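You operate a simulated robot arm through the tools that you are given. There is no shell and no other tool. Be economical: measure what you need, move in short steps, check, and stop when the job is done.

Carry out the task below with a simulated two-armed robot. There is one attempt and no reset: what you move stays moved.

JOB
Change the tissue roll: empty core off, full roll on the peg.
Fine: slacken the black knob first and tighten it after; stand the core on the table's sink side.

Only the result counts: the job must be done as asked and must still hold three seconds after the hand-in. Knocking over, shifting, dropping, spilling or breaking anything else fails it.

ROBOT AND FRAMES
Two 7-joint arms with fingered hands on one trunk, on a base that drives. Base frame: it is fixed to the floor where the robot stands at the start and does not move with it; the origin is under the middle of the robot, x ahead of it, y to its left, z up; the surface under the hand at the start is at about z = 80. Lengths are in cm, angles in degrees, forces in N, time in s.
The left shoulder is at the start at [8, 19.8, 143.2], the right one opposite. With the tool pointing down near the work surface each hand reaches from about 10 to 72 cm from the robot's upright axis, wherever it stands, measured 20 degrees to its own side. Places, roughly: black brake knob [80, 10, 90]; card tube [-100, -125, 75]; peg of the roll holder [80, 0, 80]; sink side of the blue table [60, 10, 80]; white leaf knob [80, -80, 70]. Payload 4 kg a hand.
The TCP of each hand is the grasp point between the finger pads, 2.6 cm short of the fingertips. In the tool frame z runs along the fingers and y along their closing line. The gripper opens to 13.2 cm. The gripper's body begins 7.3 cm behind the TCP. The gripper is a hand of 4 fingers: y runs from the thumb to the fingers, the wrist lies at [0, 0, -23.9] in the tool frame, and closing takes about 1.5 s.
Orientation is that of the tool frame in the base frame, as [roll, pitch, yaw] about the fixed x, y, z axes, in that order (R = Rz(yaw) Ry(pitch) Rx(roll)). With the fingers straight down and closing along the base's y, the tool's x points along the base's -x, its y along +y and its z along -z.

CONTROLS
- The arms move only by the tool send_rows. It takes "left_steps", "right_steps" or both (then of equal length, played together; a hand with none holds still); each is a list of rows, each a list of 6 numbers: the shift along the base's x, y, z in cm, then the turn, a rotation vector about the base's x, y, z in degrees. In form: [[x, y, z, rx, ry, rz], ...]. A call has 1 to 20 rows; each row shifts and turns the commanded pose from where the row before left it. "left_gripper" and "right_gripper" are, for a hand that has rows, the finger opening in cm, from 0 to 13.2, set as the call begins (left out, the last holds). Rows are played at 5 a second. More than 5 cm and 8.6 degrees between two rows, or a gripper value outside its range, and nothing of the call is played. A pose out of reach is approached as far as the arm can. The call stops where the force on the tool passes 40 N (or 10 N more than at its start, if that is more) or the arm is blocked; 0.2 s more then pass. The fingers move at their own pace (about 7.2 cm/s each) and stop on an object; they squeeze with about 26 N. The grip force told is the motor's: it shows also when the fingers shut on nothing. Time passes only in rows, and 0.2 s behind the last, so rows that do not move let the fingers close. The reply holds the time, the measured pose of the TCP, the force on the tool along the base axes, the opening and the grip force, in the units named above and with some noise, with the torque about the TCP (base axes, N m) and any sound that the robot's microphone picked up, and new pictures: "show" is both (left out), scene, wrist or none (wrist: the cameras of the hands that moved).
- Cameras (640 x 400 px; columns grow to the right, rows downward): "scene" is now at [9.33, 1.51, 157.73]; the picture's right is [0.23, -0.97, 0.00], its down [-0.84, -0.20, -0.50] and it looks along [0.49, 0.11, -0.87] (base axes); focal length 272 px, centre (320, 200). "left" rides on the left gripper at [-6.8, 0.2, -9.7] in its tool frame; the picture's right is [-0.03, -1.00, 0.00], its down [0.82, -0.02, -0.58] and it looks along [0.58, -0.01, 0.82] (tool axes); focal length 270 px, centre (320, 200). "right" rides on the right gripper at [6.8, 0.2, -9.7] in its tool frame; the picture's right is [-0.03, 1.00, 0.00], its down [-0.82, -0.02, -0.58] and it looks along [-0.58, -0.01, 0.82] (tool axes); focal length 270 px, centre (320, 200). There is no depth. A picture from a camera that has moved, and an enlarged one, comes with that camera's place and axes in the base frame and with its lens.
- raise_lower(by): slides the trunk up (or, below 0, down) by that many cm; the arms and the scene camera ride with it, the base frame stays. It gives what a move gives, with no picture.
- roll_base(legs): drives the robot by 1 to 6 legs, each [ahead, left, turn to the left] in cm, cm and degrees, along the robot's own axes; the way and the turn of a leg run together, so that a leg with both is an arc; at most 150 cm and 180 degrees a leg. The arms and the cameras ride along, it lands a little off, and it stops where it bumps. It gives what a move gives, and a new picture of the scene camera.
- move_fingers(finger1, finger2, finger3, thumb_bend, hand): sets how far each is bent, from 0 (flat) to 1 (curled in); at 0.3 the hand is open as for a grip, at 0.7 the pads meet at the TCP. One left out holds its place. A second passes; each finger stops where it meets its share of the squeeze, and holds until it gets a number again. A gripper value or a shape takes the hand back. It gives what a move gives, with no picture; readings hold the bend of each and the force on the fingers (four entries, about 0 where the hand has none), thumb and palm.
- grasp_type(shape, hand): the hand has 4 fingers and takes this shape, open, in about a second: jaw (thumb against the fingers, like two jaws); tri (thumb and two fingers); tip (a fingertip pinch); poke (one finger out to press); point (the index stretched); flat (the hand flat); cup (the hand cupped); fist (a fist). The gripper value then closes the fingers along that shape, each until it touches; the sizes above hold for jaw. It gives what a move gives, with no picture.
- pan_tilt(pan, tilt): turns the head with the scene camera to pan (to the left, within 86 degrees either way) and tilt (down, from -29 to 69), counted from straight ahead of the robot. It gives what a move gives, and a new picture of the scene camera.
- zoom(camera, box): a new picture of the part [left, top, right, bottom] of that camera's present view, enlarged. It takes no simulated time.
- job_done(): hands the job in; it is judged then, once.

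Work in short steps. Places have to be worked out from the pictures, the camera data and where the tool is seen: move nearer, look again, correct. Check each grasp and each placing, and mend what went wrong. You have 120 turns and 260 pictures in all, those below and enlarged ones among them. Open the grippers and draw the arms clear of the work before you hand the job in, unless the task says otherwise; then end with one line.

The tools are called after "Request:" as name(argument=value, ...) on one line, values as JSON. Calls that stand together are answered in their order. send_rows: Moves the arms, as the interface text tells. Its arguments: {"type":"object","properties":{"left_steps":{"type":"array","items":{"type":"array","items":{"type":"number"}}},"left_gripper":{"type":"number"},"right_steps":{"type":"array","items":{"type":"array","items":{"type":"number"}}},"right_gripper":{"type":"number"},"show":{"type":"string","enum":["both","scene","wrist","none"]}},"required":[]} The other tools are called the same way: raise_lower (by) slides the trunk up or down; grasp_type (shape, hand) gives the hand a shape; move_fingers (finger1, finger2, finger3, thumb_bend, hand) moves the fingers one by one; roll_base (legs) drives the base; pan_tilt (pan, tilt) turns the head that bears the scene camera; zoom (camera, box) takes an enlarged picture of a part of a camera's view; job_done () hands the job in.

At the start:

```text
time_s: 0.0
left_tcp_pos: [32.9, 20.46, 99.87]
left_ee_rot: [-180.0, 0.0, 180.0]
left_contact_force: [0.1, -0.2, 0.0]
left_moment: [0.02, -0.01, 0.02]
left_grip_width: 13.2
left_grasp_force: 0.0
left_shape: jaw
left_bend: [0.3, 0.3, 0.3, 0.3]
left_finger forces: [0.0, 0.1, 0.0, 0.1, 0.0, 0.0]
right_tcp_pos: [36.18, -13.83, 99.95]
right_ee_rot: [179.9, 0.0, 180.0]
right_contact_force: [-0.1, -0.6, -0.6]
right_moment: [0.01, 0.02, -0.03]
right_grip_width: 13.18
right_grasp_force: 0.0
right_shape: jaw
right_bend: [0.3, 0.3, 0.3, 0.3]
right_finger forces: [0.0, 0.0, 0.0, 0.0, 0.0, 0.0]
trunk travel left (down, up): [-74.2, 9.8]
robot x, y, heading: [0.07, -0.04, -0.2]
head pan, tilt: [13.0, 60.1]
```

scene: 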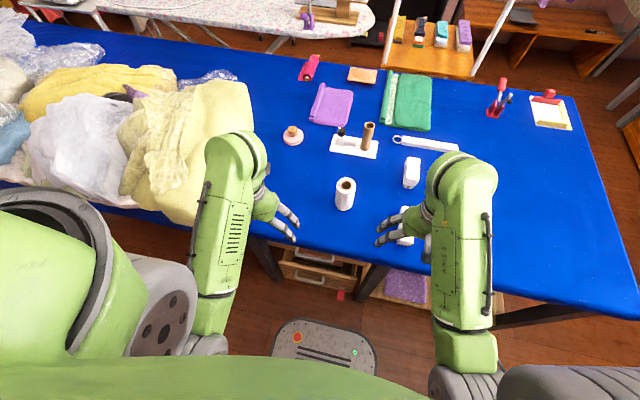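
right: 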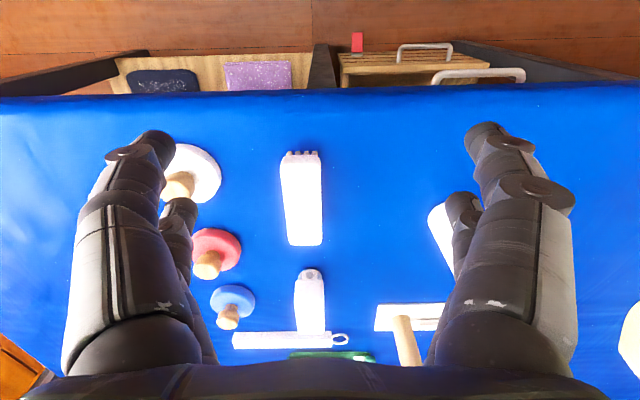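
left: 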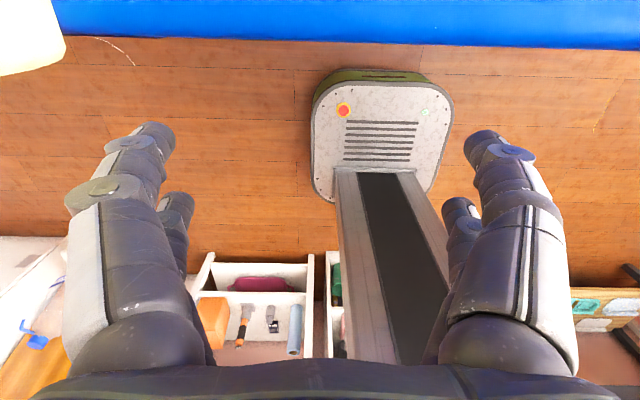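

The scene shows the holder (white plate, core on peg, black knob) near pixel (355,143) and a full roll near (345,193). I'll zoom in on them.

Request:
zoom(camera="scene", box=[270, 100, 470, 225])

Request:
pan_tilt(pan=0, tilt=35)

```text
3.20 times, centred on (370, 162) of scene
camera zoom: at [9.33, 1.51, 157.73], right [0.23, -0.97, 0.0], down [-0.84, -0.2, -0.5], along [0.49, 0.11, -0.87], focal length 869 px, centre (160, 320)
```

zoom: 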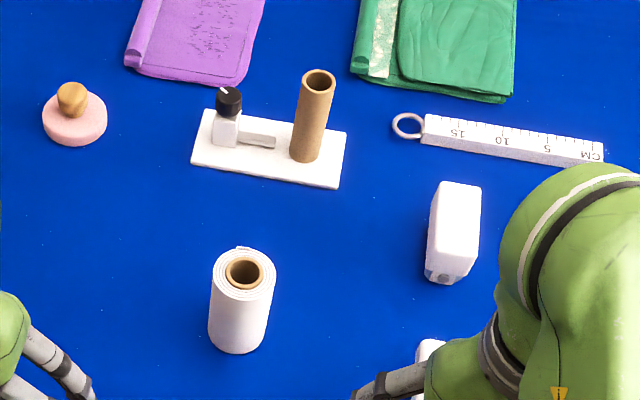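

```text
time_s: 0.9
left_tcp_pos: [32.95, 20.45, 99.98]
left_ee_rot: [179.9, 0.0, -180.0]
left_contact_force: [0.1, 0.0, -0.4]
left_moment: [0.03, -0.01, 0.01]
left_grip_width: 13.2
left_grasp_force: 0.0
left_shape: jaw
left_bend: [0.3, 0.3, 0.3, 0.3]
left_finger forces: [0.0, 0.0, 0.1, 0.0, 0.0, 0.1]
right_tcp_pos: [36.22, -13.8, 100.15]
right_ee_rot: [180.0, 0.0, 179.9]
right_contact_force: [0.0, -0.3, 0.5]
right_moment: [0.0, 0.01, -0.03]
right_grip_width: 13.2
right_grasp_force: 0.0
right_shape: jaw
right_bend: [0.3, 0.3, 0.3, 0.3]
right_finger forces: [0.0, 0.0, 0.0, 0.0, 0.0, 0.1]
trunk travel left (down, up): [-74.2, 9.8]
robot x, y, heading: [-0.11, 0.15, 0.1]
head pan, tilt: [0.0, 35.0]
camera scene: at [11.65, 0.02, 161.16], right [0.0, -1.0, 0.0], down [-0.57, 0.0, -0.82], along [0.82, 0.0, -0.57], focal length 272 px, centre (320, 200)
```

scene: 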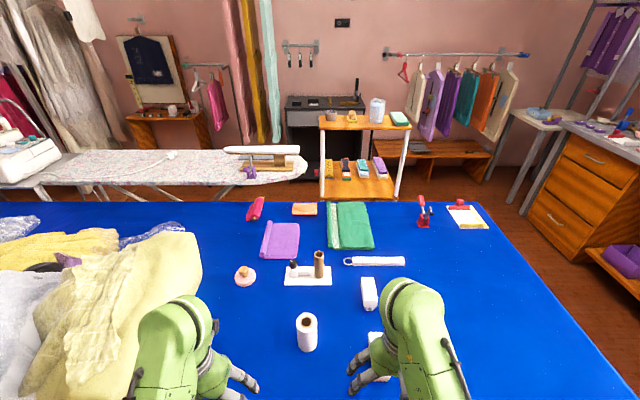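

I need to know where the sink is, and to see more detail of the holder.

Request:
zoom(camera="scene", box=[250, 60, 430, 190])

Request:
zoom(camera="scene", box=[220, 190, 420, 360])

Request:
pan_tilt(pan=70, tilt=30)

Request:
pan_tilt(pan=-70, tilt=30)

```text
3.08 times, centred on (340, 125) of scene
camera zoom: at [11.65, 0.02, 161.16], right [0.0, -1.0, 0.0], down [-0.57, 0.0, -0.82], along [0.82, 0.0, -0.57], focal length 836 px, centre (258, 431)
```

zoom: 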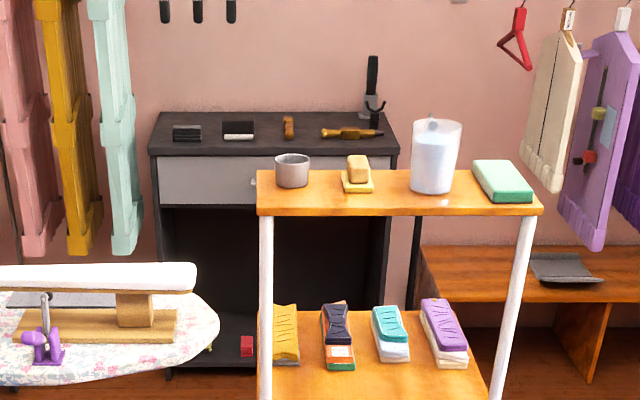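

```text
2.35 times, centred on (320, 275) of scene
camera zoom: at [11.65, 0.02, 161.16], right [0.0, -1.0, 0.0], down [-0.57, 0.0, -0.82], along [0.82, 0.0, -0.57], focal length 639 px, centre (320, 24)
```

zoom: 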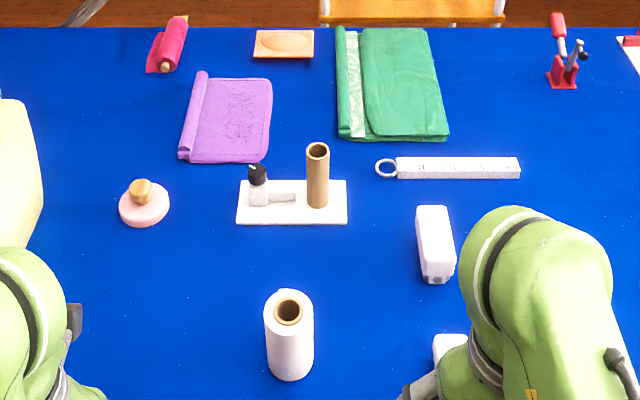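

```text
time_s: 2.3
left_tcp_pos: [32.94, 20.53, 100.0]
left_ee_rot: [179.9, 0.1, -180.0]
left_contact_force: [-0.1, -0.1, -0.2]
left_moment: [0.01, -0.03, 0.04]
left_grip_width: 13.22
left_grasp_force: 0.0
left_shape: jaw
left_bend: [0.3, 0.3, 0.3, 0.3]
left_finger forces: [0.0, 0.0, 0.0, 0.0, 0.0, 0.0]
right_tcp_pos: [36.31, -13.76, 99.97]
right_ee_rot: [-180.0, 0.0, -180.0]
right_contact_force: [0.8, -0.4, 0.8]
right_moment: [0.0, 0.01, 0.01]
right_grip_width: 13.19
right_grasp_force: 0.1
right_shape: jaw
right_bend: [0.3, 0.3, 0.3, 0.3]
right_finger forces: [0.1, 0.0, 0.0, 0.0, 0.0, 0.0]
trunk travel left (down, up): [-74.2, 9.8]
robot x, y, heading: [0.12, 0.03, -0.1]
head pan, tilt: [70.0, 30.0]
camera scene: at [5.95, 8.51, 161.95], right [0.94, -0.34, 0.0], down [-0.17, -0.47, -0.87], along [0.3, 0.81, -0.5], focal length 272 px, centre (320, 200)
```

scene: 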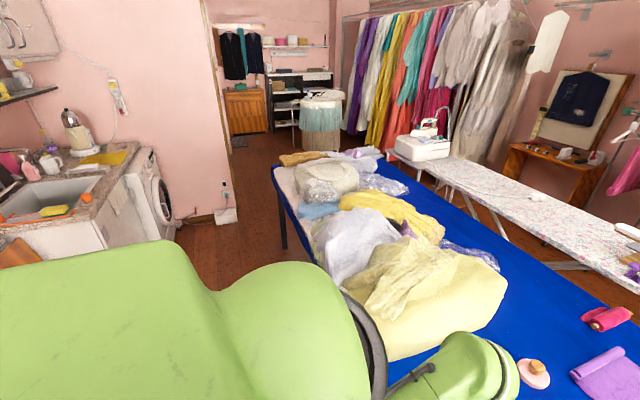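

```text
time_s: 4.5
left_tcp_pos: [32.98, 20.45, 99.98]
left_ee_rot: [-180.0, 0.0, 179.9]
left_contact_force: [0.0, -0.8, 1.0]
left_moment: [0.01, 0.03, -0.03]
left_grip_width: 13.18
left_grasp_force: 0.1
left_shape: jaw
left_bend: [0.3, 0.3, 0.3, 0.3]
left_finger forces: [0.1, 0.0, 0.1, 0.0, 0.0, 0.1]
right_tcp_pos: [36.14, -13.7, 99.98]
right_ee_rot: [-180.0, -0.1, -180.0]
right_contact_force: [0.5, 0.7, -1.0]
right_moment: [0.02, 0.0, -0.01]
right_grip_width: 13.16
right_grasp_force: 0.0
right_shape: jaw
right_bend: [0.3, 0.3, 0.3, 0.3]
right_finger forces: [0.1, 0.1, 0.1, 0.0, 0.0, 0.1]
trunk travel left (down, up): [-74.2, 9.8]
robot x, y, heading: [-0.14, 0.12, 0.0]
head pan, tilt: [-70.0, 30.0]
camera scene: at [5.95, -8.49, 161.95], right [-0.94, -0.34, 0.0], down [-0.17, 0.47, -0.87], along [0.3, -0.81, -0.5], focal length 272 px, centre (320, 200)
```

scene: 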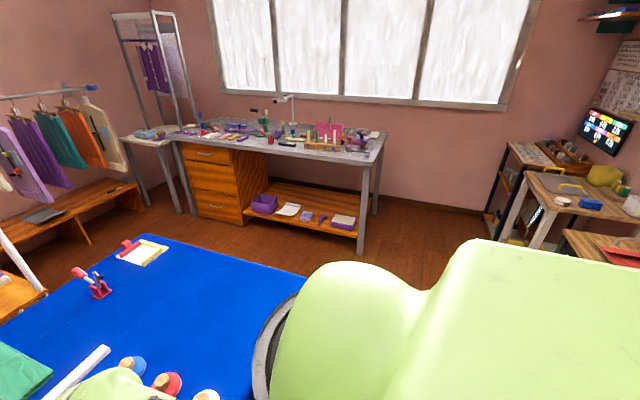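

The sink is behind-left of the robot, so the table's sink side is the near long edge, consistent with [60,10]. The holder (core ≈[77.4,0], knob ≈[77.4,9.5]) is just beyond reach, so I check how much clearance the base has to the cabinet under the table.

Request:
pan_tilt(pan=0, tilt=69)

```text
time_s: 5.9
left_tcp_pos: [33.07, 20.43, 100.03]
left_ee_rot: [-179.9, 0.0, 179.9]
left_contact_force: [0.1, 0.4, 0.9]
left_moment: [0.01, -0.01, 0.01]
left_grip_width: 13.16
left_grasp_force: 0.0
left_shape: jaw
left_bend: [0.3, 0.3, 0.3, 0.3]
left_finger forces: [0.0, 0.0, 0.0, 0.0, 0.0, 0.0]
right_tcp_pos: [36.28, -13.9, 100.13]
right_ee_rot: [-180.0, -0.1, 180.0]
right_contact_force: [0.7, -0.2, -0.1]
right_moment: [0.0, 0.02, -0.02]
right_grip_width: 13.21
right_grasp_force: 0.1
right_shape: jaw
right_bend: [0.3, 0.3, 0.3, 0.3]
right_finger forces: [0.0, 0.0, 0.0, 0.1, 0.0, 0.1]
trunk travel left (down, up): [-74.2, 9.8]
robot x, y, heading: [-0.07, -0.12, 0.3]
head pan, tilt: [0.0, 68.8]
camera scene: at [8.44, 0.0, 156.81], right [0.0, -1.0, 0.0], down [-0.93, 0.0, -0.36], along [0.36, 0.0, -0.93], focal length 272 px, centre (320, 200)
```

scene: 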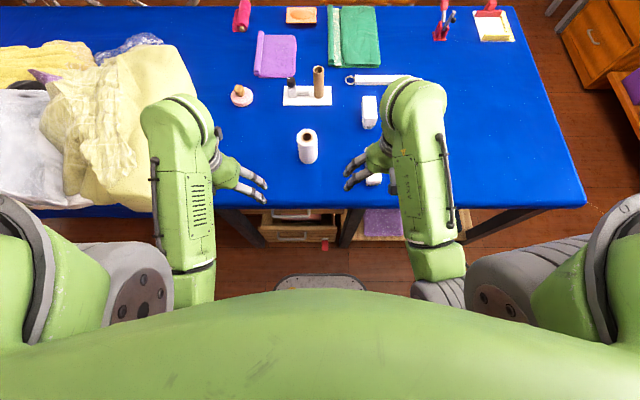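

There are about 17 cm between the base front and the things under the table. I drive 12 cm ahead, arms staying above the objects.

Request:
roll_base(legs=[[12, 0, 0]])

```text
time_s: 7.2
left_tcp_pos: [41.82, 21.69, 99.94]
left_ee_rot: [179.9, -0.1, -178.9]
left_contact_force: [0.7, 0.4, 0.1]
left_moment: [0.02, 0.01, -0.03]
left_grip_width: 13.21
left_grasp_force: 0.1
left_shape: jaw
left_bend: [0.3, 0.3, 0.3, 0.3]
left_finger forces: [0.1, 0.1, 0.1, 0.1, 0.0, 0.1]
right_tcp_pos: [45.95, -12.52, 99.85]
right_ee_rot: [179.9, -0.1, -178.9]
right_contact_force: [0.8, -0.3, -0.7]
right_moment: [0.0, 0.05, -0.02]
right_grip_width: 13.21
right_grasp_force: 0.1
right_shape: jaw
right_bend: [0.3, 0.3, 0.3, 0.3]
right_finger forces: [0.0, 0.1, 0.1, 0.0, 0.0, 0.1]
trunk travel left (down, up): [-74.2, 9.8]
robot x, y, heading: [9.07, 0.81, 1.4]
head pan, tilt: [0.0, 68.8]
stopped in leg 1: the robot was blocked; the commanded pose is now the measured one
camera scene: at [17.95, 0.59, 156.79], right [0.02, -1.0, 0.0], down [-0.93, -0.02, -0.36], along [0.36, 0.01, -0.93], focal length 272 px, centre (320, 200)
```

scene: 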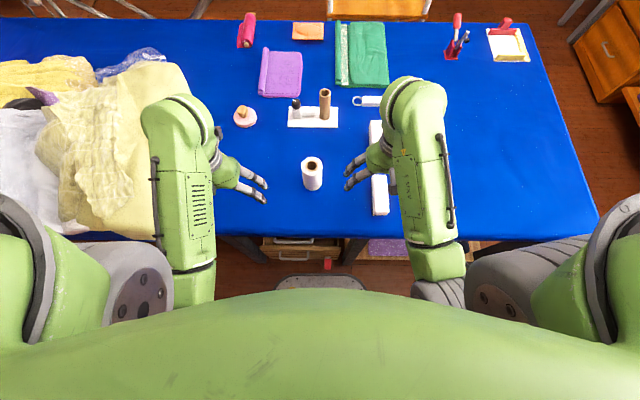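

It bumped after 9 cm (heading turned slightly); nothing on the table appears moved. I back off 1 cm and take close looks.

Request:
roll_base(legs=[[-1, 0, -1.2]])

Request:
zoom(camera="scene", box=[220, 70, 400, 220])

Request:
zoom(camera="scene", box=[200, 220, 400, 300])

```text
time_s: 7.9
left_tcp_pos: [42.04, 22.14, 99.89]
left_ee_rot: [179.9, -0.2, -178.8]
left_contact_force: [0.3, -0.6, -0.3]
left_moment: [0.04, -0.01, -0.01]
left_grip_width: 13.2
left_grasp_force: 0.0
left_shape: jaw
left_bend: [0.3, 0.3, 0.3, 0.3]
left_finger forces: [0.0, 0.1, 0.0, 0.1, 0.0, 0.0]
right_tcp_pos: [46.01, -12.07, 99.86]
right_ee_rot: [-180.0, -0.2, -178.6]
right_contact_force: [0.3, -0.6, 0.0]
right_moment: [0.0, 0.06, 0.0]
right_grip_width: 13.17
right_grasp_force: 0.1
right_shape: jaw
right_bend: [0.3, 0.3, 0.3, 0.3]
right_finger forces: [0.0, 0.1, 0.1, 0.0, 0.0, 0.0]
trunk travel left (down, up): [-74.2, 9.8]
robot x, y, heading: [9.15, 0.8, 1.3]
head pan, tilt: [0.0, 68.8]
stopped in leg 1: the robot was blocked; the commanded pose is now the measured one
camera scene: at [18.11, 1.08, 156.77], right [0.02, -1.0, 0.0], down [-0.93, -0.02, -0.36], along [0.36, 0.01, -0.93], focal length 272 px, centre (320, 200)
```

scene: 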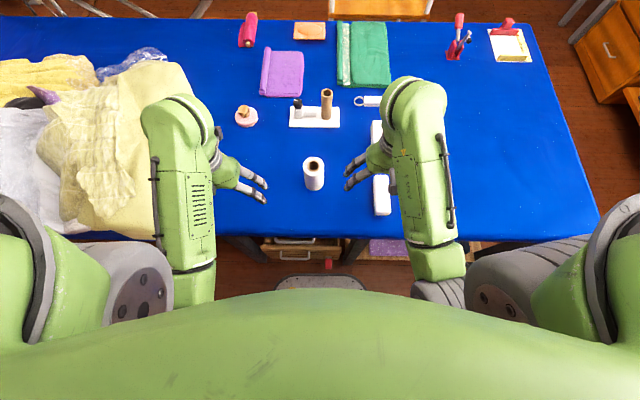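

```text
2.67 times, centred on (310, 145) of scene
camera zoom: at [18.11, 1.08, 156.77], right [0.02, -1.0, 0.0], down [-0.93, -0.02, -0.36], along [0.36, 0.01, -0.93], focal length 724 px, centre (347, 347)
```

zoom: 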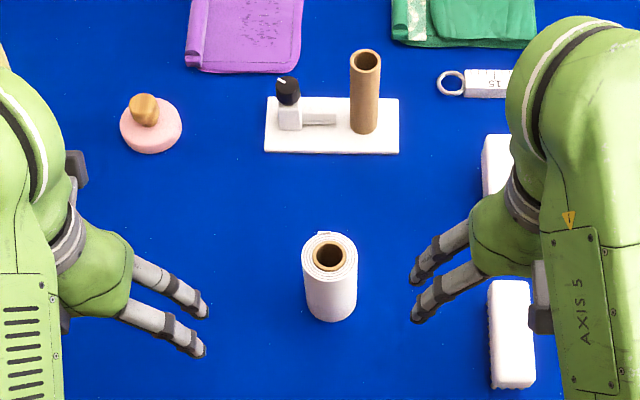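

```text
3.20 times, centred on (300, 260) of scene
camera zoom: at [18.11, 1.08, 156.77], right [0.02, -1.0, 0.0], down [-0.93, -0.02, -0.36], along [0.36, 0.01, -0.93], focal length 869 px, centre (384, 8)
```

zoom: 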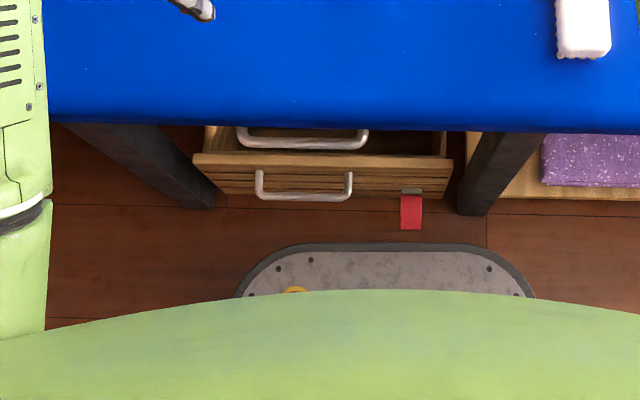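

It's still reported blocked although the base has ~7 cm to the drawers. I'll look at the left arm beside the laundry pile and at the right side.

Request:
pan_tilt(pan=50, tilt=55)

Request:
pan_tilt(pan=-50, tilt=60)

```text
time_s: 9.0
left_tcp_pos: [41.3, 23.09, 100.0]
left_ee_rot: [-179.9, 0.0, -178.0]
left_contact_force: [0.2, 0.1, 0.3]
left_moment: [-0.01, 0.0, -0.01]
left_grip_width: 13.18
left_grasp_force: 0.0
left_shape: jaw
left_bend: [0.3, 0.3, 0.3, 0.3]
left_finger forces: [0.1, 0.1, 0.0, 0.0, 0.0, 0.0]
right_tcp_pos: [45.95, -11.12, 100.01]
right_ee_rot: [-180.0, -0.1, -177.9]
right_contact_force: [-0.1, 0.1, -0.6]
right_moment: [-0.02, 0.02, -0.02]
right_grip_width: 13.18
right_grasp_force: 0.0
right_shape: jaw
right_bend: [0.3, 0.3, 0.3, 0.3]
right_finger forces: [0.0, 0.1, 0.0, 0.0, 0.1, 0.0]
trunk travel left (down, up): [-74.2, 9.8]
robot x, y, heading: [9.23, 1.27, 1.7]
head pan, tilt: [50.0, 55.0]
camera scene: at [16.51, 7.34, 158.34], right [0.79, -0.62, 0.0], down [-0.5, -0.65, -0.57], along [0.35, 0.45, -0.82], focal length 272 px, centre (320, 200)
```

scene: 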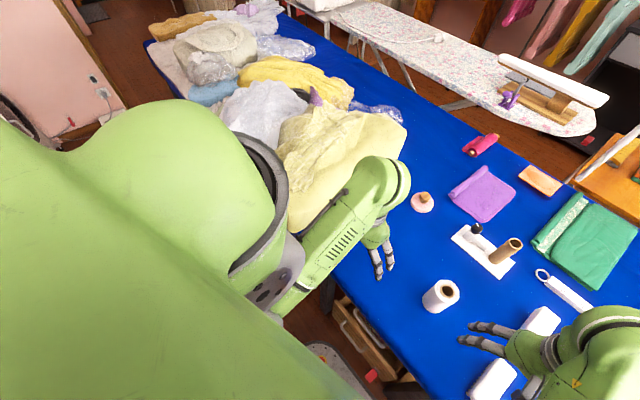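

```text
time_s: 10.8
left_tcp_pos: [41.46, 22.66, 99.91]
left_ee_rot: [-179.9, 0.0, -178.2]
left_contact_force: [0.3, 0.9, -0.2]
left_moment: [-0.02, -0.02, 0.03]
left_grip_width: 13.17
left_grasp_force: 0.1
left_shape: jaw
left_bend: [0.3, 0.3, 0.3, 0.3]
left_finger forces: [0.0, 0.1, 0.0, 0.0, 0.0, 0.0]
right_tcp_pos: [45.82, -11.55, 99.85]
right_ee_rot: [-180.0, -0.1, -178.3]
right_contact_force: [-0.7, 0.4, -0.1]
right_moment: [0.01, 0.0, 0.01]
right_grip_width: 13.19
right_grasp_force: 0.1
right_shape: jaw
right_bend: [0.3, 0.3, 0.3, 0.3]
right_finger forces: [0.1, 0.1, 0.0, 0.0, 0.0, 0.0]
trunk travel left (down, up): [-74.2, 9.8]
robot x, y, heading: [9.4, 1.43, 1.7]
head pan, tilt: [-50.0, 60.0]
camera scene: at [16.53, -3.65, 157.74], right [-0.74, -0.67, 0.0], down [-0.58, 0.65, -0.5], along [0.33, -0.37, -0.87], focal length 272 px, centre (320, 200)
```

scene: 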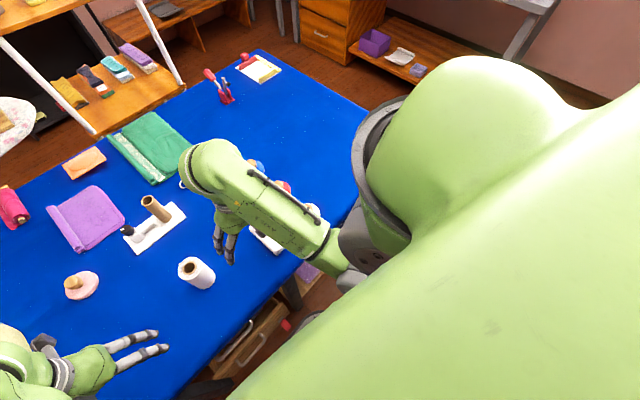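

The left forearm seems to lean on the yellow bag pile, which would block the base. I lift the left hand up and inward to free it.

Request:
send_rows(left_steps=[[0, -2, 2, 0, 0, 0], [0, -2, 2, 0, 0, 0], [0, -2, 2, 0, 0, 0], [0, -1, 1, 0, 0, 0]], show="none")

Request:
pan_tilt(pan=40, tilt=55)

```text
time_s: 11.8
left_tcp_pos: [40.41, 15.79, 100.87]
left_ee_rot: [-180.0, 0.2, -178.1]
left_contact_force: [0.2, 0.8, 0.3]
left_moment: [0.01, 0.01, 0.03]
left_grip_width: 13.17
left_grasp_force: 0.0
left_shape: jaw
left_bend: [0.3, 0.3, 0.3, 0.3]
left_finger forces: [0.1, 0.0, 0.1, 0.0, 0.0, 0.0]
left hand out of reach, approached as far as the arm can: row 1, 2, 3, 4
right_tcp_pos: [45.84, -11.31, 100.02]
right_ee_rot: [-179.9, -0.1, -178.1]
right_contact_force: [0.3, -0.7, 1.3]
right_moment: [0.05, -0.01, 0.0]
right_grip_width: 13.19
right_grasp_force: 0.1
right_shape: jaw
right_bend: [0.3, 0.3, 0.3, 0.3]
right_finger forces: [0.1, 0.0, 0.0, 0.1, 0.1, 0.0]
trunk travel left (down, up): [-74.2, 9.8]
robot x, y, heading: [9.15, 1.17, 2.0]
head pan, tilt: [-50.0, 60.0]
```

```text
time_s: 13.4
left_tcp_pos: [40.55, 16.1, 100.81]
left_ee_rot: [-179.9, 0.2, -178.1]
left_contact_force: [0.7, -0.1, 0.4]
left_moment: [0.0, -0.01, -0.02]
left_grip_width: 13.21
left_grasp_force: 0.1
left_shape: jaw
left_bend: [0.3, 0.3, 0.3, 0.3]
left_finger forces: [0.0, 0.0, 0.1, 0.0, 0.0, 0.0]
right_tcp_pos: [45.91, -11.22, 99.93]
right_ee_rot: [-179.9, -0.1, -178.0]
right_contact_force: [-0.4, -0.1, -0.2]
right_moment: [-0.02, -0.03, 0.01]
right_grip_width: 13.22
right_grasp_force: 0.1
right_shape: jaw
right_bend: [0.3, 0.3, 0.3, 0.3]
right_finger forces: [0.0, 0.0, 0.0, 0.1, 0.0, 0.1]
trunk travel left (down, up): [-74.2, 9.8]
robot x, y, heading: [9.07, 1.62, 1.9]
head pan, tilt: [40.0, 55.0]
camera scene: at [17.44, 6.29, 158.35], right [0.67, -0.74, 0.0], down [-0.61, -0.55, -0.57], along [0.43, 0.38, -0.82], focal length 272 px, centre (320, 200)
```

scene: 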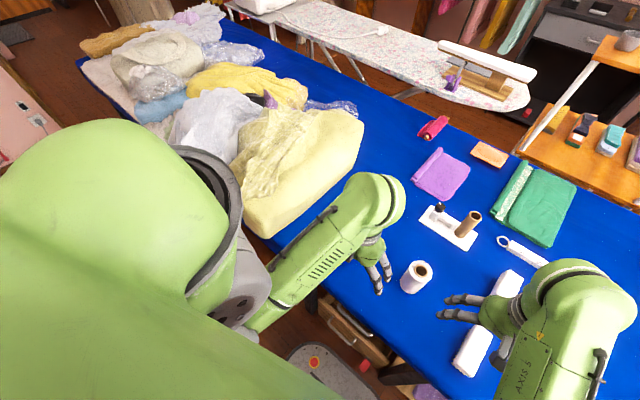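

The left arm is free now. I move the left hand forward above the knob, staying high, for a close wrist view.

Request:
send_rows(left_steps=[[4, 0, 0.5, 0, 0, 0], [4, 0, 0.5, 0, 0, 0], [4, 0, 0.5, 0, 0, 0], [4, -1, 0, 0, 0, 0], [4, -1, 0, 0, 0, 0], [4, -1, 0, 0, 0, 0], [4, -1, 0, 0, 0, 0]], show="both")

```text
time_s: 15.1
left_tcp_pos: [68.53, 12.58, 101.42]
left_ee_rot: [-180.0, -0.2, -178.1]
left_contact_force: [0.9, -0.5, 0.9]
left_moment: [-0.04, -0.01, -0.01]
left_grip_width: 13.18
left_grasp_force: 0.1
left_shape: jaw
left_bend: [0.3, 0.3, 0.3, 0.3]
left_finger forces: [0.1, 0.0, 0.0, 0.0, 0.0, 0.1]
left hand out of reach, approached as far as the arm can: row 1
right_tcp_pos: [46.05, -11.31, 99.93]
right_ee_rot: [-180.0, -0.2, -178.1]
right_contact_force: [0.3, -0.1, -0.9]
right_moment: [0.02, 0.04, -0.02]
right_grip_width: 13.19
right_grasp_force: 0.0
right_shape: jaw
right_bend: [0.3, 0.3, 0.3, 0.3]
right_finger forces: [0.0, 0.0, 0.0, 0.1, 0.1, 0.0]
trunk travel left (down, up): [-74.2, 9.8]
robot x, y, heading: [9.16, 1.16, 1.7]
head pan, tilt: [40.0, 55.0]
camera scene: at [17.68, 6.16, 158.33], right [0.67, -0.74, 0.0], down [-0.61, -0.55, -0.57], along [0.43, 0.38, -0.82], focal length 272 px, centre (320, 200)
camera left: at [75.44, 12.82, 111.07], right [0.06, -1.0, 0.0], down [-0.81, -0.05, 0.58], along [-0.58, -0.03, -0.81], focal length 270 px, centre (320, 200)
```

scene: 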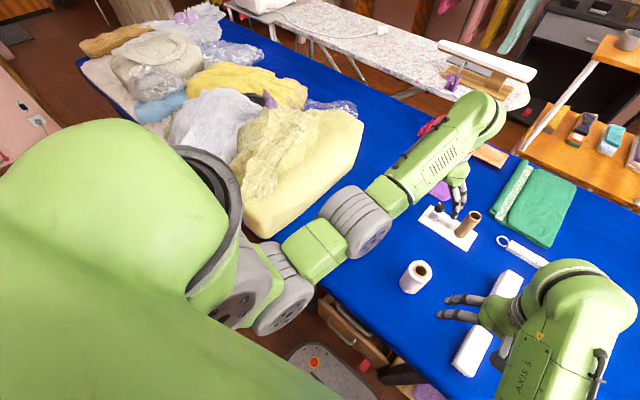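
left: 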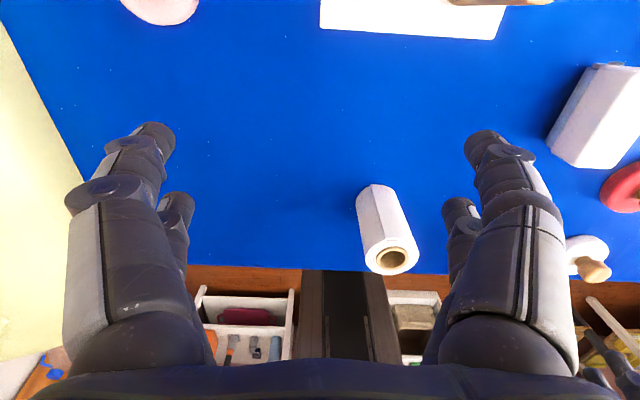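

Plate spans y≈-4.3..12.8, near edge x≈73.8; consistent with earlier estimate. Move on to above the knob and look.

Request:
send_rows(left_steps=[[4, -1.5, 0, 0, 0, 0], [4.5, -1.5, 0, 0, 0, 0]], show="wrist")

Request:
pan_tilt(pan=0, tilt=45)

Request:
zoom(camera="scene", box=[240, 120, 400, 220])

```text
time_s: 15.7
left_tcp_pos: [77.79, 9.28, 101.1]
left_ee_rot: [179.8, -0.3, -178.2]
left_contact_force: [0.9, -0.4, -0.9]
left_moment: [0.0, -0.01, -0.01]
left_grip_width: 13.21
left_grasp_force: 0.0
left_shape: jaw
left_bend: [0.3, 0.3, 0.3, 0.3]
left_finger forces: [0.1, 0.1, 0.1, 0.0, 0.0, 0.0]
right_tcp_pos: [46.14, -11.33, 99.8]
right_ee_rot: [180.0, -0.2, -178.1]
right_contact_force: [0.5, -1.1, -1.7]
right_moment: [0.0, 0.02, 0.03]
right_grip_width: 13.2
right_grasp_force: 0.1
right_shape: jaw
right_bend: [0.3, 0.3, 0.3, 0.3]
right_finger forces: [0.0, 0.1, 0.0, 0.0, 0.1, 0.0]
trunk travel left (down, up): [-74.2, 9.8]
robot x, y, heading: [9.33, 1.43, 1.9]
head pan, tilt: [40.0, 55.0]
camera left: at [84.51, 9.56, 110.8], right [0.06, -1.0, 0.0], down [-0.81, -0.05, 0.58], along [-0.58, -0.03, -0.81], focal length 270 px, centre (320, 200)
```

left: 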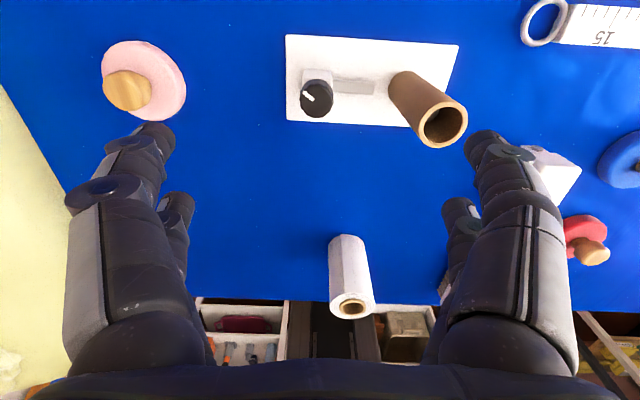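

```text
time_s: 16.7
left_tcp_pos: [77.29, 9.46, 101.58]
left_ee_rot: [179.9, 0.0, -178.0]
left_contact_force: [-1.0, 0.8, 0.2]
left_moment: [0.03, 0.02, -0.01]
left_grip_width: 13.17
left_grasp_force: 0.1
left_shape: jaw
left_bend: [0.3, 0.3, 0.3, 0.3]
left_finger forces: [0.0, 0.0, 0.0, 0.0, 0.0, 0.0]
right_tcp_pos: [45.75, -11.32, 99.96]
right_ee_rot: [-179.9, 0.0, -178.0]
right_contact_force: [-0.1, 0.1, 0.4]
right_moment: [-0.02, -0.01, -0.01]
right_grip_width: 13.19
right_grasp_force: 0.0
right_shape: jaw
right_bend: [0.3, 0.3, 0.3, 0.3]
right_finger forces: [0.0, 0.0, 0.0, 0.0, 0.0, 0.0]
trunk travel left (down, up): [-74.2, 9.8]
robot x, y, heading: [9.07, 1.31, 1.8]
head pan, tilt: [0.0, 45.0]
camera scene: at [20.17, 1.71, 159.69], right [0.03, -1.0, 0.0], down [-0.71, -0.02, -0.71], along [0.71, 0.02, -0.71], focal length 272 px, centre (320, 200)
```

scene: 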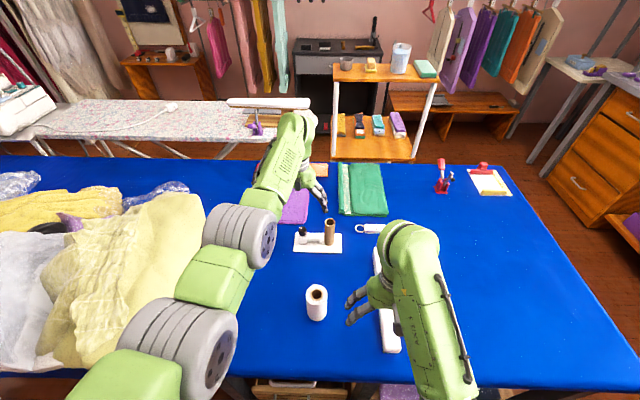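

```text
4.00 times, centred on (320, 170) of scene
camera zoom: at [20.17, 1.71, 159.69], right [0.03, -1.0, 0.0], down [-0.71, -0.02, -0.71], along [0.71, 0.02, -0.71], focal length 1086 px, centre (320, 320)
```

zoom: 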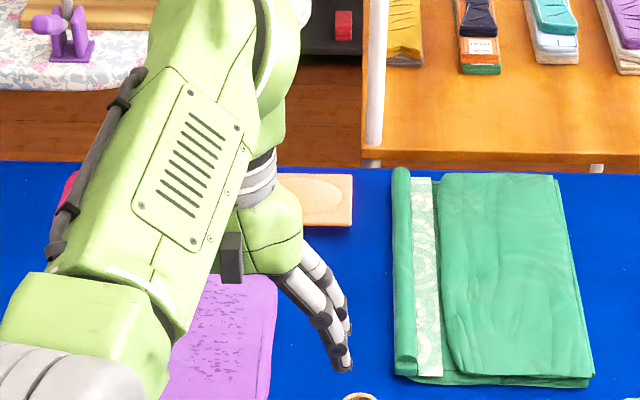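

Knob ≈[78.3, 9.5], core ≈[78.2, 0.5]. Zoom the wrist camera on the holder to see the mark and the brake.

Request:
zoom(camera="left", box=[270, 25, 480, 155])

```text
3.05 times, centred on (375, 90) of left
camera zoom: at [84.15, 9.78, 111.18], right [0.06, -1.0, 0.0], down [-0.82, -0.05, 0.58], along [-0.58, -0.03, -0.82], focal length 824 px, centre (152, 535)
```

zoom: 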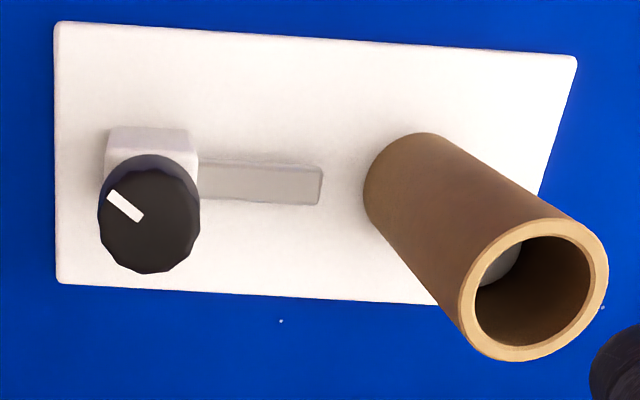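

The white mark points up-left (toward +x,+y). I narrow the opening, pre-turn the left hand clockwise by 48° for room, and position over the knob.

Request:
send_rows(left_steps=[[0.2, 0, 0, 0, 0, -8], [0.2, 0.1, 0, 0, 0, -8], [0.2, 0, 0, 0, 0, -8], [0.2, 0, -1, 0, 0, -8], [0, 0, -1, 0, 0, -8], [0, 0, -1, 0, 0, -8]], left_gripper=6, show="both")

```text
time_s: 18.1
left_tcp_pos: [77.92, 9.51, 98.62]
left_ee_rot: [180.0, 0.0, 133.7]
left_contact_force: [-0.7, -0.3, -0.1]
left_moment: [-0.01, 0.01, 0.0]
left_grip_width: 6.09
left_grasp_force: 0.1
left_shape: jaw
left_bend: [0.73, 0.73, 0.73, 0.7]
left_finger forces: [0.1, 0.0, 0.0, 0.0, 0.1, 0.1]
right_tcp_pos: [45.88, -11.28, 99.91]
right_ee_rot: [180.0, -0.1, -178.2]
right_contact_force: [-1.0, 0.5, 0.7]
right_moment: [0.0, -0.02, 0.0]
right_grip_width: 13.18
right_grasp_force: 0.0
right_shape: jaw
right_bend: [0.3, 0.3, 0.3, 0.3]
right_finger forces: [0.1, 0.1, 0.1, 0.0, 0.1, 0.0]
trunk travel left (down, up): [-74.2, 9.8]
robot x, y, heading: [9.56, 1.3, 2.1]
head pan, tilt: [0.0, 45.0]
camera scene: at [20.25, 1.69, 159.69], right [0.03, -1.0, 0.0], down [-0.71, -0.02, -0.71], along [0.71, 0.02, -0.71], focal length 272 px, centre (320, 200)
camera left: at [82.82, 4.57, 108.27], right [-0.7, -0.71, 0.0], down [-0.58, 0.58, 0.58], along [-0.41, 0.41, -0.82], focal length 270 px, centre (320, 200)
```

scene: 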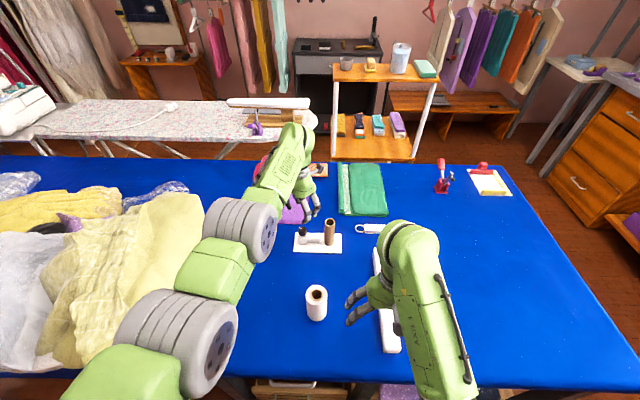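
left: 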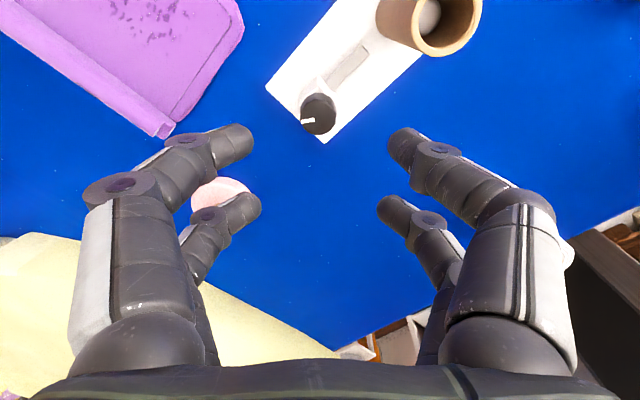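

Hand is aligned at ~[78,9.5]. Lower 5.5 cm with a small x correction, then check knob's centring (it should approach pixel (320,200)).

Request:
send_rows(left_steps=[[0.3, 0, -2, 0, 0, 0], [0, 0, -2, 0, 0, 0], [0, 0, -1.5, 0, 0, 0]], show="wrist")

```text
time_s: 18.9
left_tcp_pos: [78.09, 9.75, 93.0]
left_ee_rot: [-180.0, 0.0, 133.9]
left_contact_force: [-1.1, -0.7, -0.5]
left_moment: [0.01, 0.0, 0.03]
left_grip_width: 6.04
left_grasp_force: 0.1
left_shape: jaw
left_bend: [0.73, 0.73, 0.73, 0.7]
left_finger forces: [0.0, 0.0, 0.0, 0.0, 0.1, 0.0]
right_tcp_pos: [45.97, -11.37, 99.92]
right_ee_rot: [-179.9, -0.1, -178.1]
right_contact_force: [-0.1, 0.5, -0.1]
right_moment: [0.01, -0.05, -0.02]
right_grip_width: 13.19
right_grasp_force: 0.0
right_shape: jaw
right_bend: [0.3, 0.3, 0.3, 0.3]
right_finger forces: [0.0, 0.0, 0.0, 0.1, 0.0, 0.0]
trunk travel left (down, up): [-74.2, 9.8]
robot x, y, heading: [9.48, 1.27, 1.8]
head pan, tilt: [0.0, 45.0]
camera left: at [82.92, 4.7, 102.63], right [-0.7, -0.71, 0.0], down [-0.58, 0.57, 0.58], along [-0.41, 0.41, -0.82], focal length 270 px, centre (320, 200)
```

left: 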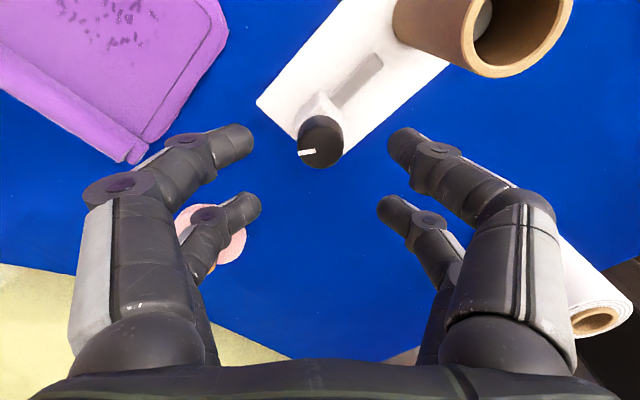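

Knob sits ~0.5 cm toward (+x,-y) of the axis. Correct and lower to TCP z≈89.5.

Request:
send_rows(left_steps=[[0.3, -0.3, -1, 0, 0, 0], [0, 0, -1.5, 0, 0, 0], [0, 0, -1, 0, 0, 0]], show="wrist")

Request:
zoom(camera="scene", box=[250, 190, 370, 265])

```text
time_s: 19.7
left_tcp_pos: [76.93, 9.52, 89.87]
left_ee_rot: [-180.0, 0.0, 133.9]
left_contact_force: [0.7, -0.6, 1.0]
left_moment: [0.01, 0.0, -0.01]
left_grip_width: 6.04
left_grasp_force: 0.0
left_shape: jaw
left_bend: [0.73, 0.73, 0.73, 0.7]
left_finger forces: [0.0, 0.0, 0.0, 0.0, 0.0, 0.1]
left hand out of reach, approached as far as the arm can: row 1, 3
right_tcp_pos: [45.99, -11.33, 99.96]
right_ee_rot: [-179.9, -0.1, -178.0]
right_contact_force: [0.7, -0.4, -0.8]
right_moment: [0.02, 0.02, 0.04]
right_grip_width: 13.19
right_grasp_force: 0.1
right_shape: jaw
right_bend: [0.3, 0.3, 0.3, 0.3]
right_finger forces: [0.0, 0.0, 0.0, 0.0, 0.0, 0.0]
trunk travel left (down, up): [-74.2, 9.8]
robot x, y, heading: [9.38, 1.46, 1.8]
head pan, tilt: [0.0, 45.0]
camera left: at [81.93, 4.58, 99.54], right [-0.7, -0.71, 0.0], down [-0.58, 0.57, 0.58], along [-0.41, 0.41, -0.82], focal length 270 px, centre (320, 200)
```

left: 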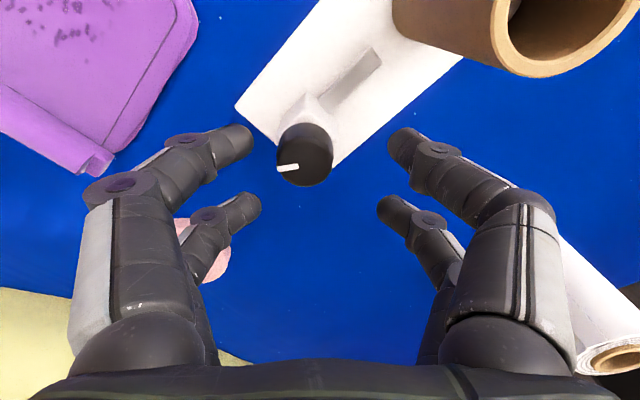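

```text
5.33 times, centred on (310, 228) of scene
camera zoom: at [20.22, 1.72, 159.69], right [0.03, -1.0, 0.0], down [-0.71, -0.02, -0.71], along [0.71, 0.02, -0.71], focal length 1448 px, centre (373, 53)
```

zoom: 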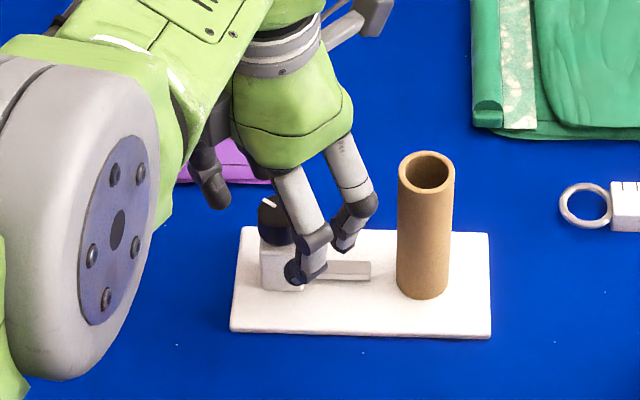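

The hand is at its reach limit (knob ~1.3 cm farther). I'll raise the hand clear and drive the base a further 4 cm ahead (7 cm clearance to drawers).

Request:
send_rows(left_steps=[[0, 0, 3, 0, 0, 0], [-1, 0, 4, 0, 0, 0], [-1, 0, 4, 0, 0, 0]], show="none")

Request:
roll_base(legs=[[4, -1, 0]])

```text
time_s: 20.5
left_tcp_pos: [77.75, 9.0, 100.46]
left_ee_rot: [-179.8, -0.3, 133.9]
left_contact_force: [0.4, 0.8, -1.9]
left_moment: [0.02, -0.02, 0.04]
left_grip_width: 6.06
left_grasp_force: 0.0
left_shape: jaw
left_bend: [0.73, 0.73, 0.73, 0.7]
left_finger forces: [0.0, 0.1, 0.1, 0.0, 0.0, 0.1]
left hand out of reach, approached as far as the arm can: row 2, 3
right_tcp_pos: [45.86, -11.3, 99.97]
right_ee_rot: [-180.0, 0.0, -178.1]
right_contact_force: [-0.5, -0.5, 0.1]
right_moment: [0.0, -0.01, 0.03]
right_grip_width: 13.17
right_grasp_force: 0.1
right_shape: jaw
right_bend: [0.3, 0.3, 0.3, 0.3]
right_finger forces: [0.0, 0.0, 0.0, 0.0, 0.1, 0.0]
trunk travel left (down, up): [-74.2, 9.8]
robot x, y, heading: [9.39, 1.53, 1.6]
head pan, tilt: [0.0, 45.0]
```

```text
time_s: 21.3
left_tcp_pos: [77.33, 17.09, 100.66]
left_ee_rot: [180.0, -0.1, 138.5]
left_contact_force: [0.1, -1.0, -0.7]
left_moment: [0.05, 0.04, -0.01]
left_grip_width: 6.06
left_grasp_force: 0.2
left_shape: jaw
left_bend: [0.73, 0.73, 0.73, 0.7]
left_finger forces: [0.0, 0.1, 0.0, 0.0, 0.0, 0.0]
right_tcp_pos: [47.35, -5.54, 99.99]
right_ee_rot: [-180.0, 0.1, -173.3]
right_contact_force: [-0.5, -0.9, 0.5]
right_moment: [0.06, -0.03, 0.01]
right_grip_width: 13.19
right_grasp_force: 0.2
right_shape: jaw
right_bend: [0.3, 0.3, 0.3, 0.3]
right_finger forces: [0.0, 0.1, 0.0, 0.0, 0.1, 0.0]
trunk travel left (down, up): [-74.2, 9.8]
robot x, y, heading: [9.83, 4.11, 6.7]
head pan, tilt: [0.0, 45.0]
stopped in leg 1: the robot was blocked; the commanded pose is now the measured one
camera scene: at [20.53, 5.24, 159.74], right [0.12, -0.99, 0.0], down [-0.7, -0.08, -0.71], along [0.7, 0.08, -0.7], focal length 272 px, centre (320, 200)
```

scene: 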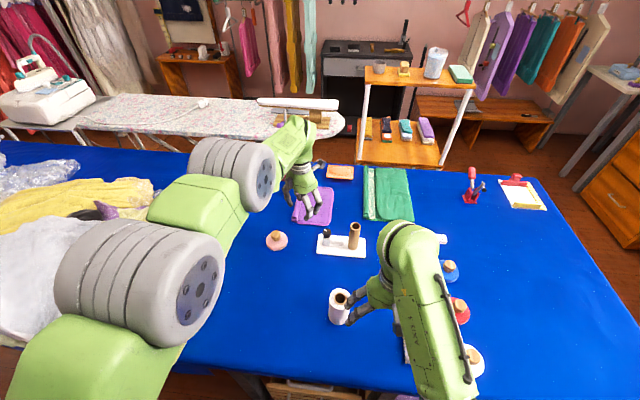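

Blocked again, with the robot pivoting left (probably the right table leg). I back off, straighten and shift to the right; then I'll lower the trunk to gain reach instead.

Request:
roll_base(legs=[[-2.5, 0, 0], [0, -8, -6.5]])

```text
time_s: 22.0
left_tcp_pos: [75.89, 25.66, 100.58]
left_ee_rot: [-180.0, -0.2, 142.9]
left_contact_force: [0.5, 0.0, 0.1]
left_moment: [0.03, 0.0, -0.02]
left_grip_width: 6.04
left_grasp_force: 0.0
left_shape: jaw
left_bend: [0.73, 0.73, 0.73, 0.7]
left_finger forces: [0.0, 0.1, 0.1, 0.0, 0.0, 0.0]
right_tcp_pos: [47.76, 0.57, 99.99]
right_ee_rot: [-179.9, -0.1, -168.9]
right_contact_force: [0.0, -0.4, 0.4]
right_moment: [0.07, -0.05, 0.01]
right_grip_width: 13.19
right_grasp_force: 0.2
right_shape: jaw
right_bend: [0.3, 0.3, 0.3, 0.3]
right_finger forces: [0.0, 0.0, 0.0, 0.0, 0.0, 0.0]
trunk travel left (down, up): [-74.2, 9.8]
robot x, y, heading: [9.91, 7.48, 11.1]
head pan, tilt: [0.0, 45.0]
stopped in leg 1: the robot was blocked; the commanded pose is now the measured one
camera scene: at [20.25, 9.37, 159.71], right [0.19, -0.98, 0.0], down [-0.69, -0.14, -0.71], along [0.69, 0.14, -0.71], focal length 272 px, centre (320, 200)
```

scene: 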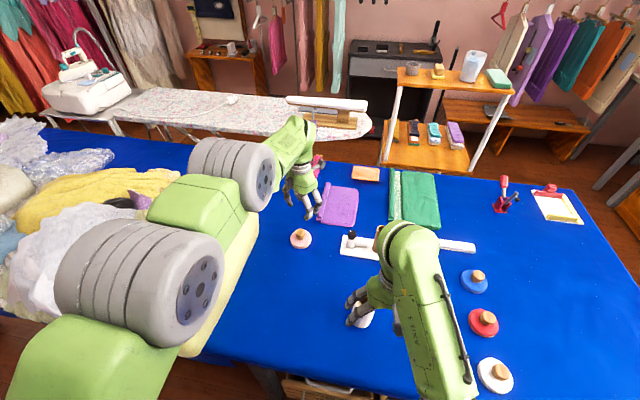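

Still blocked when reversing and drifting left; I need to see what the base or right side is touching.

Request:
pan_tilt(pan=-30, tilt=69)

Request:
pan_tilt(pan=0, tilt=69)

Request:
zoom(camera="scene", box=[180, 200, 460, 330])

```text
time_s: 22.9
left_tcp_pos: [76.04, 26.49, 100.4]
left_ee_rot: [-179.8, -0.3, 143.3]
left_contact_force: [0.0, 0.2, 0.6]
left_moment: [0.03, 0.04, 0.0]
left_grip_width: 6.07
left_grasp_force: 0.1
left_shape: jaw
left_bend: [0.73, 0.73, 0.73, 0.7]
left_finger forces: [0.0, 0.0, 0.1, 0.1, 0.0, 0.0]
right_tcp_pos: [47.99, 1.35, 99.98]
right_ee_rot: [-179.9, -0.1, -168.4]
right_contact_force: [-0.2, -0.6, 0.9]
right_moment: [0.07, -0.05, -0.01]
right_grip_width: 13.2
right_grasp_force: 0.1
right_shape: jaw
right_bend: [0.3, 0.3, 0.3, 0.3]
right_finger forces: [0.0, 0.0, 0.0, 0.1, 0.0, 0.0]
trunk travel left (down, up): [-74.2, 9.8]
robot x, y, heading: [9.7, 7.42, 11.4]
head pan, tilt: [-30.0, 68.8]
camera scene: at [17.88, 6.5, 156.81], right [-0.32, -0.95, 0.0], down [-0.88, 0.29, -0.36], along [0.34, -0.12, -0.93], focal length 272 px, centre (320, 200)
```

scene: 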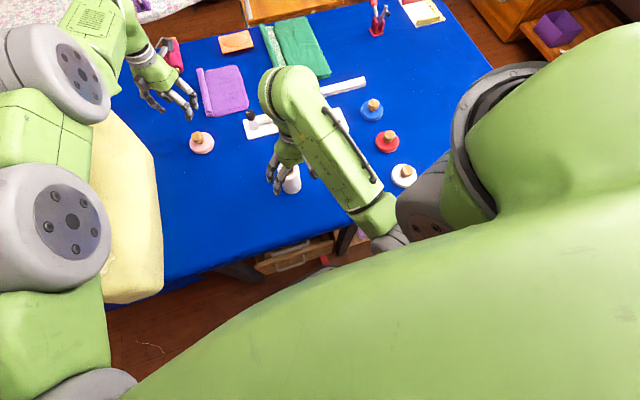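

```text
time_s: 23.9
left_tcp_pos: [75.74, 27.18, 100.44]
left_ee_rot: [-179.8, -0.1, 143.9]
left_contact_force: [-0.8, 0.3, 0.1]
left_moment: [-0.02, -0.05, 0.01]
left_grip_width: 6.06
left_grasp_force: 0.1
left_shape: jaw
left_bend: [0.73, 0.73, 0.73, 0.7]
left_finger forces: [0.0, 0.0, 0.1, 0.1, 0.0, 0.0]
right_tcp_pos: [48.02, 1.84, 100.1]
right_ee_rot: [-179.9, -0.1, -168.1]
right_contact_force: [0.6, 2.0, -0.2]
right_moment: [-0.09, 0.02, 0.0]
right_grip_width: 13.19
right_grasp_force: 0.0
right_shape: jaw
right_bend: [0.3, 0.3, 0.3, 0.3]
right_finger forces: [0.0, 0.0, 0.0, 0.0, 0.0, 0.1]
trunk travel left (down, up): [-74.2, 9.8]
robot x, y, heading: [9.84, 7.63, 12.0]
head pan, tilt: [0.0, 68.8]
camera scene: at [18.02, 9.64, 156.81], right [0.21, -0.98, 0.0], down [-0.91, -0.19, -0.36], along [0.35, 0.07, -0.93], focal length 272 px, centre (320, 200)
```

scene: 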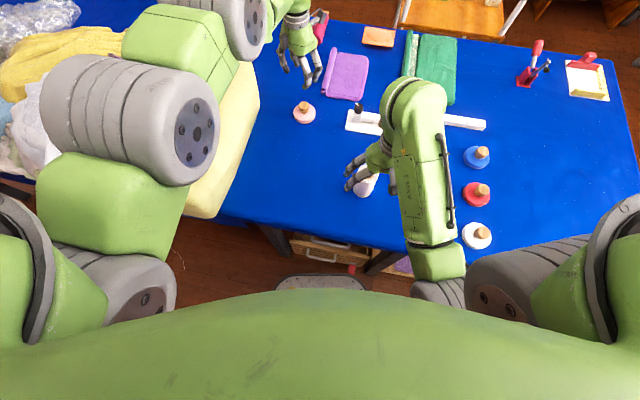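

```text
2.29 times, centred on (320, 265) of scene
camera zoom: at [18.02, 9.64, 156.81], right [0.21, -0.98, 0.0], down [-0.91, -0.19, -0.36], along [0.35, 0.07, -0.93], focal length 621 px, centre (320, 51)
```

zoom: 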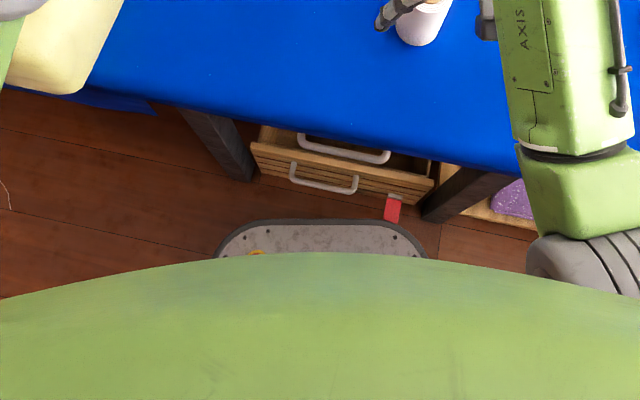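

The heading keeps creeping, so some limb is in contact. The right elbow hangs low by the table's edge; stretching the right hand forward should lift it.

Request:
send_rows(right_steps=[[4, -3, 1, 0, 0, 0], [4, -3, 1, 0, 0, 0], [4, -3, 1, 0, 0, 0], [3, -2, 1, 0, 0, 0], [0, 0, 0, 0, 0, 0], [0, 0, 0, 0, 0, 0], [0, 0, 0, 0, 0, 0]], show="scene")

```text
refused: row 1 steps farther than a row can; nothing moved
```

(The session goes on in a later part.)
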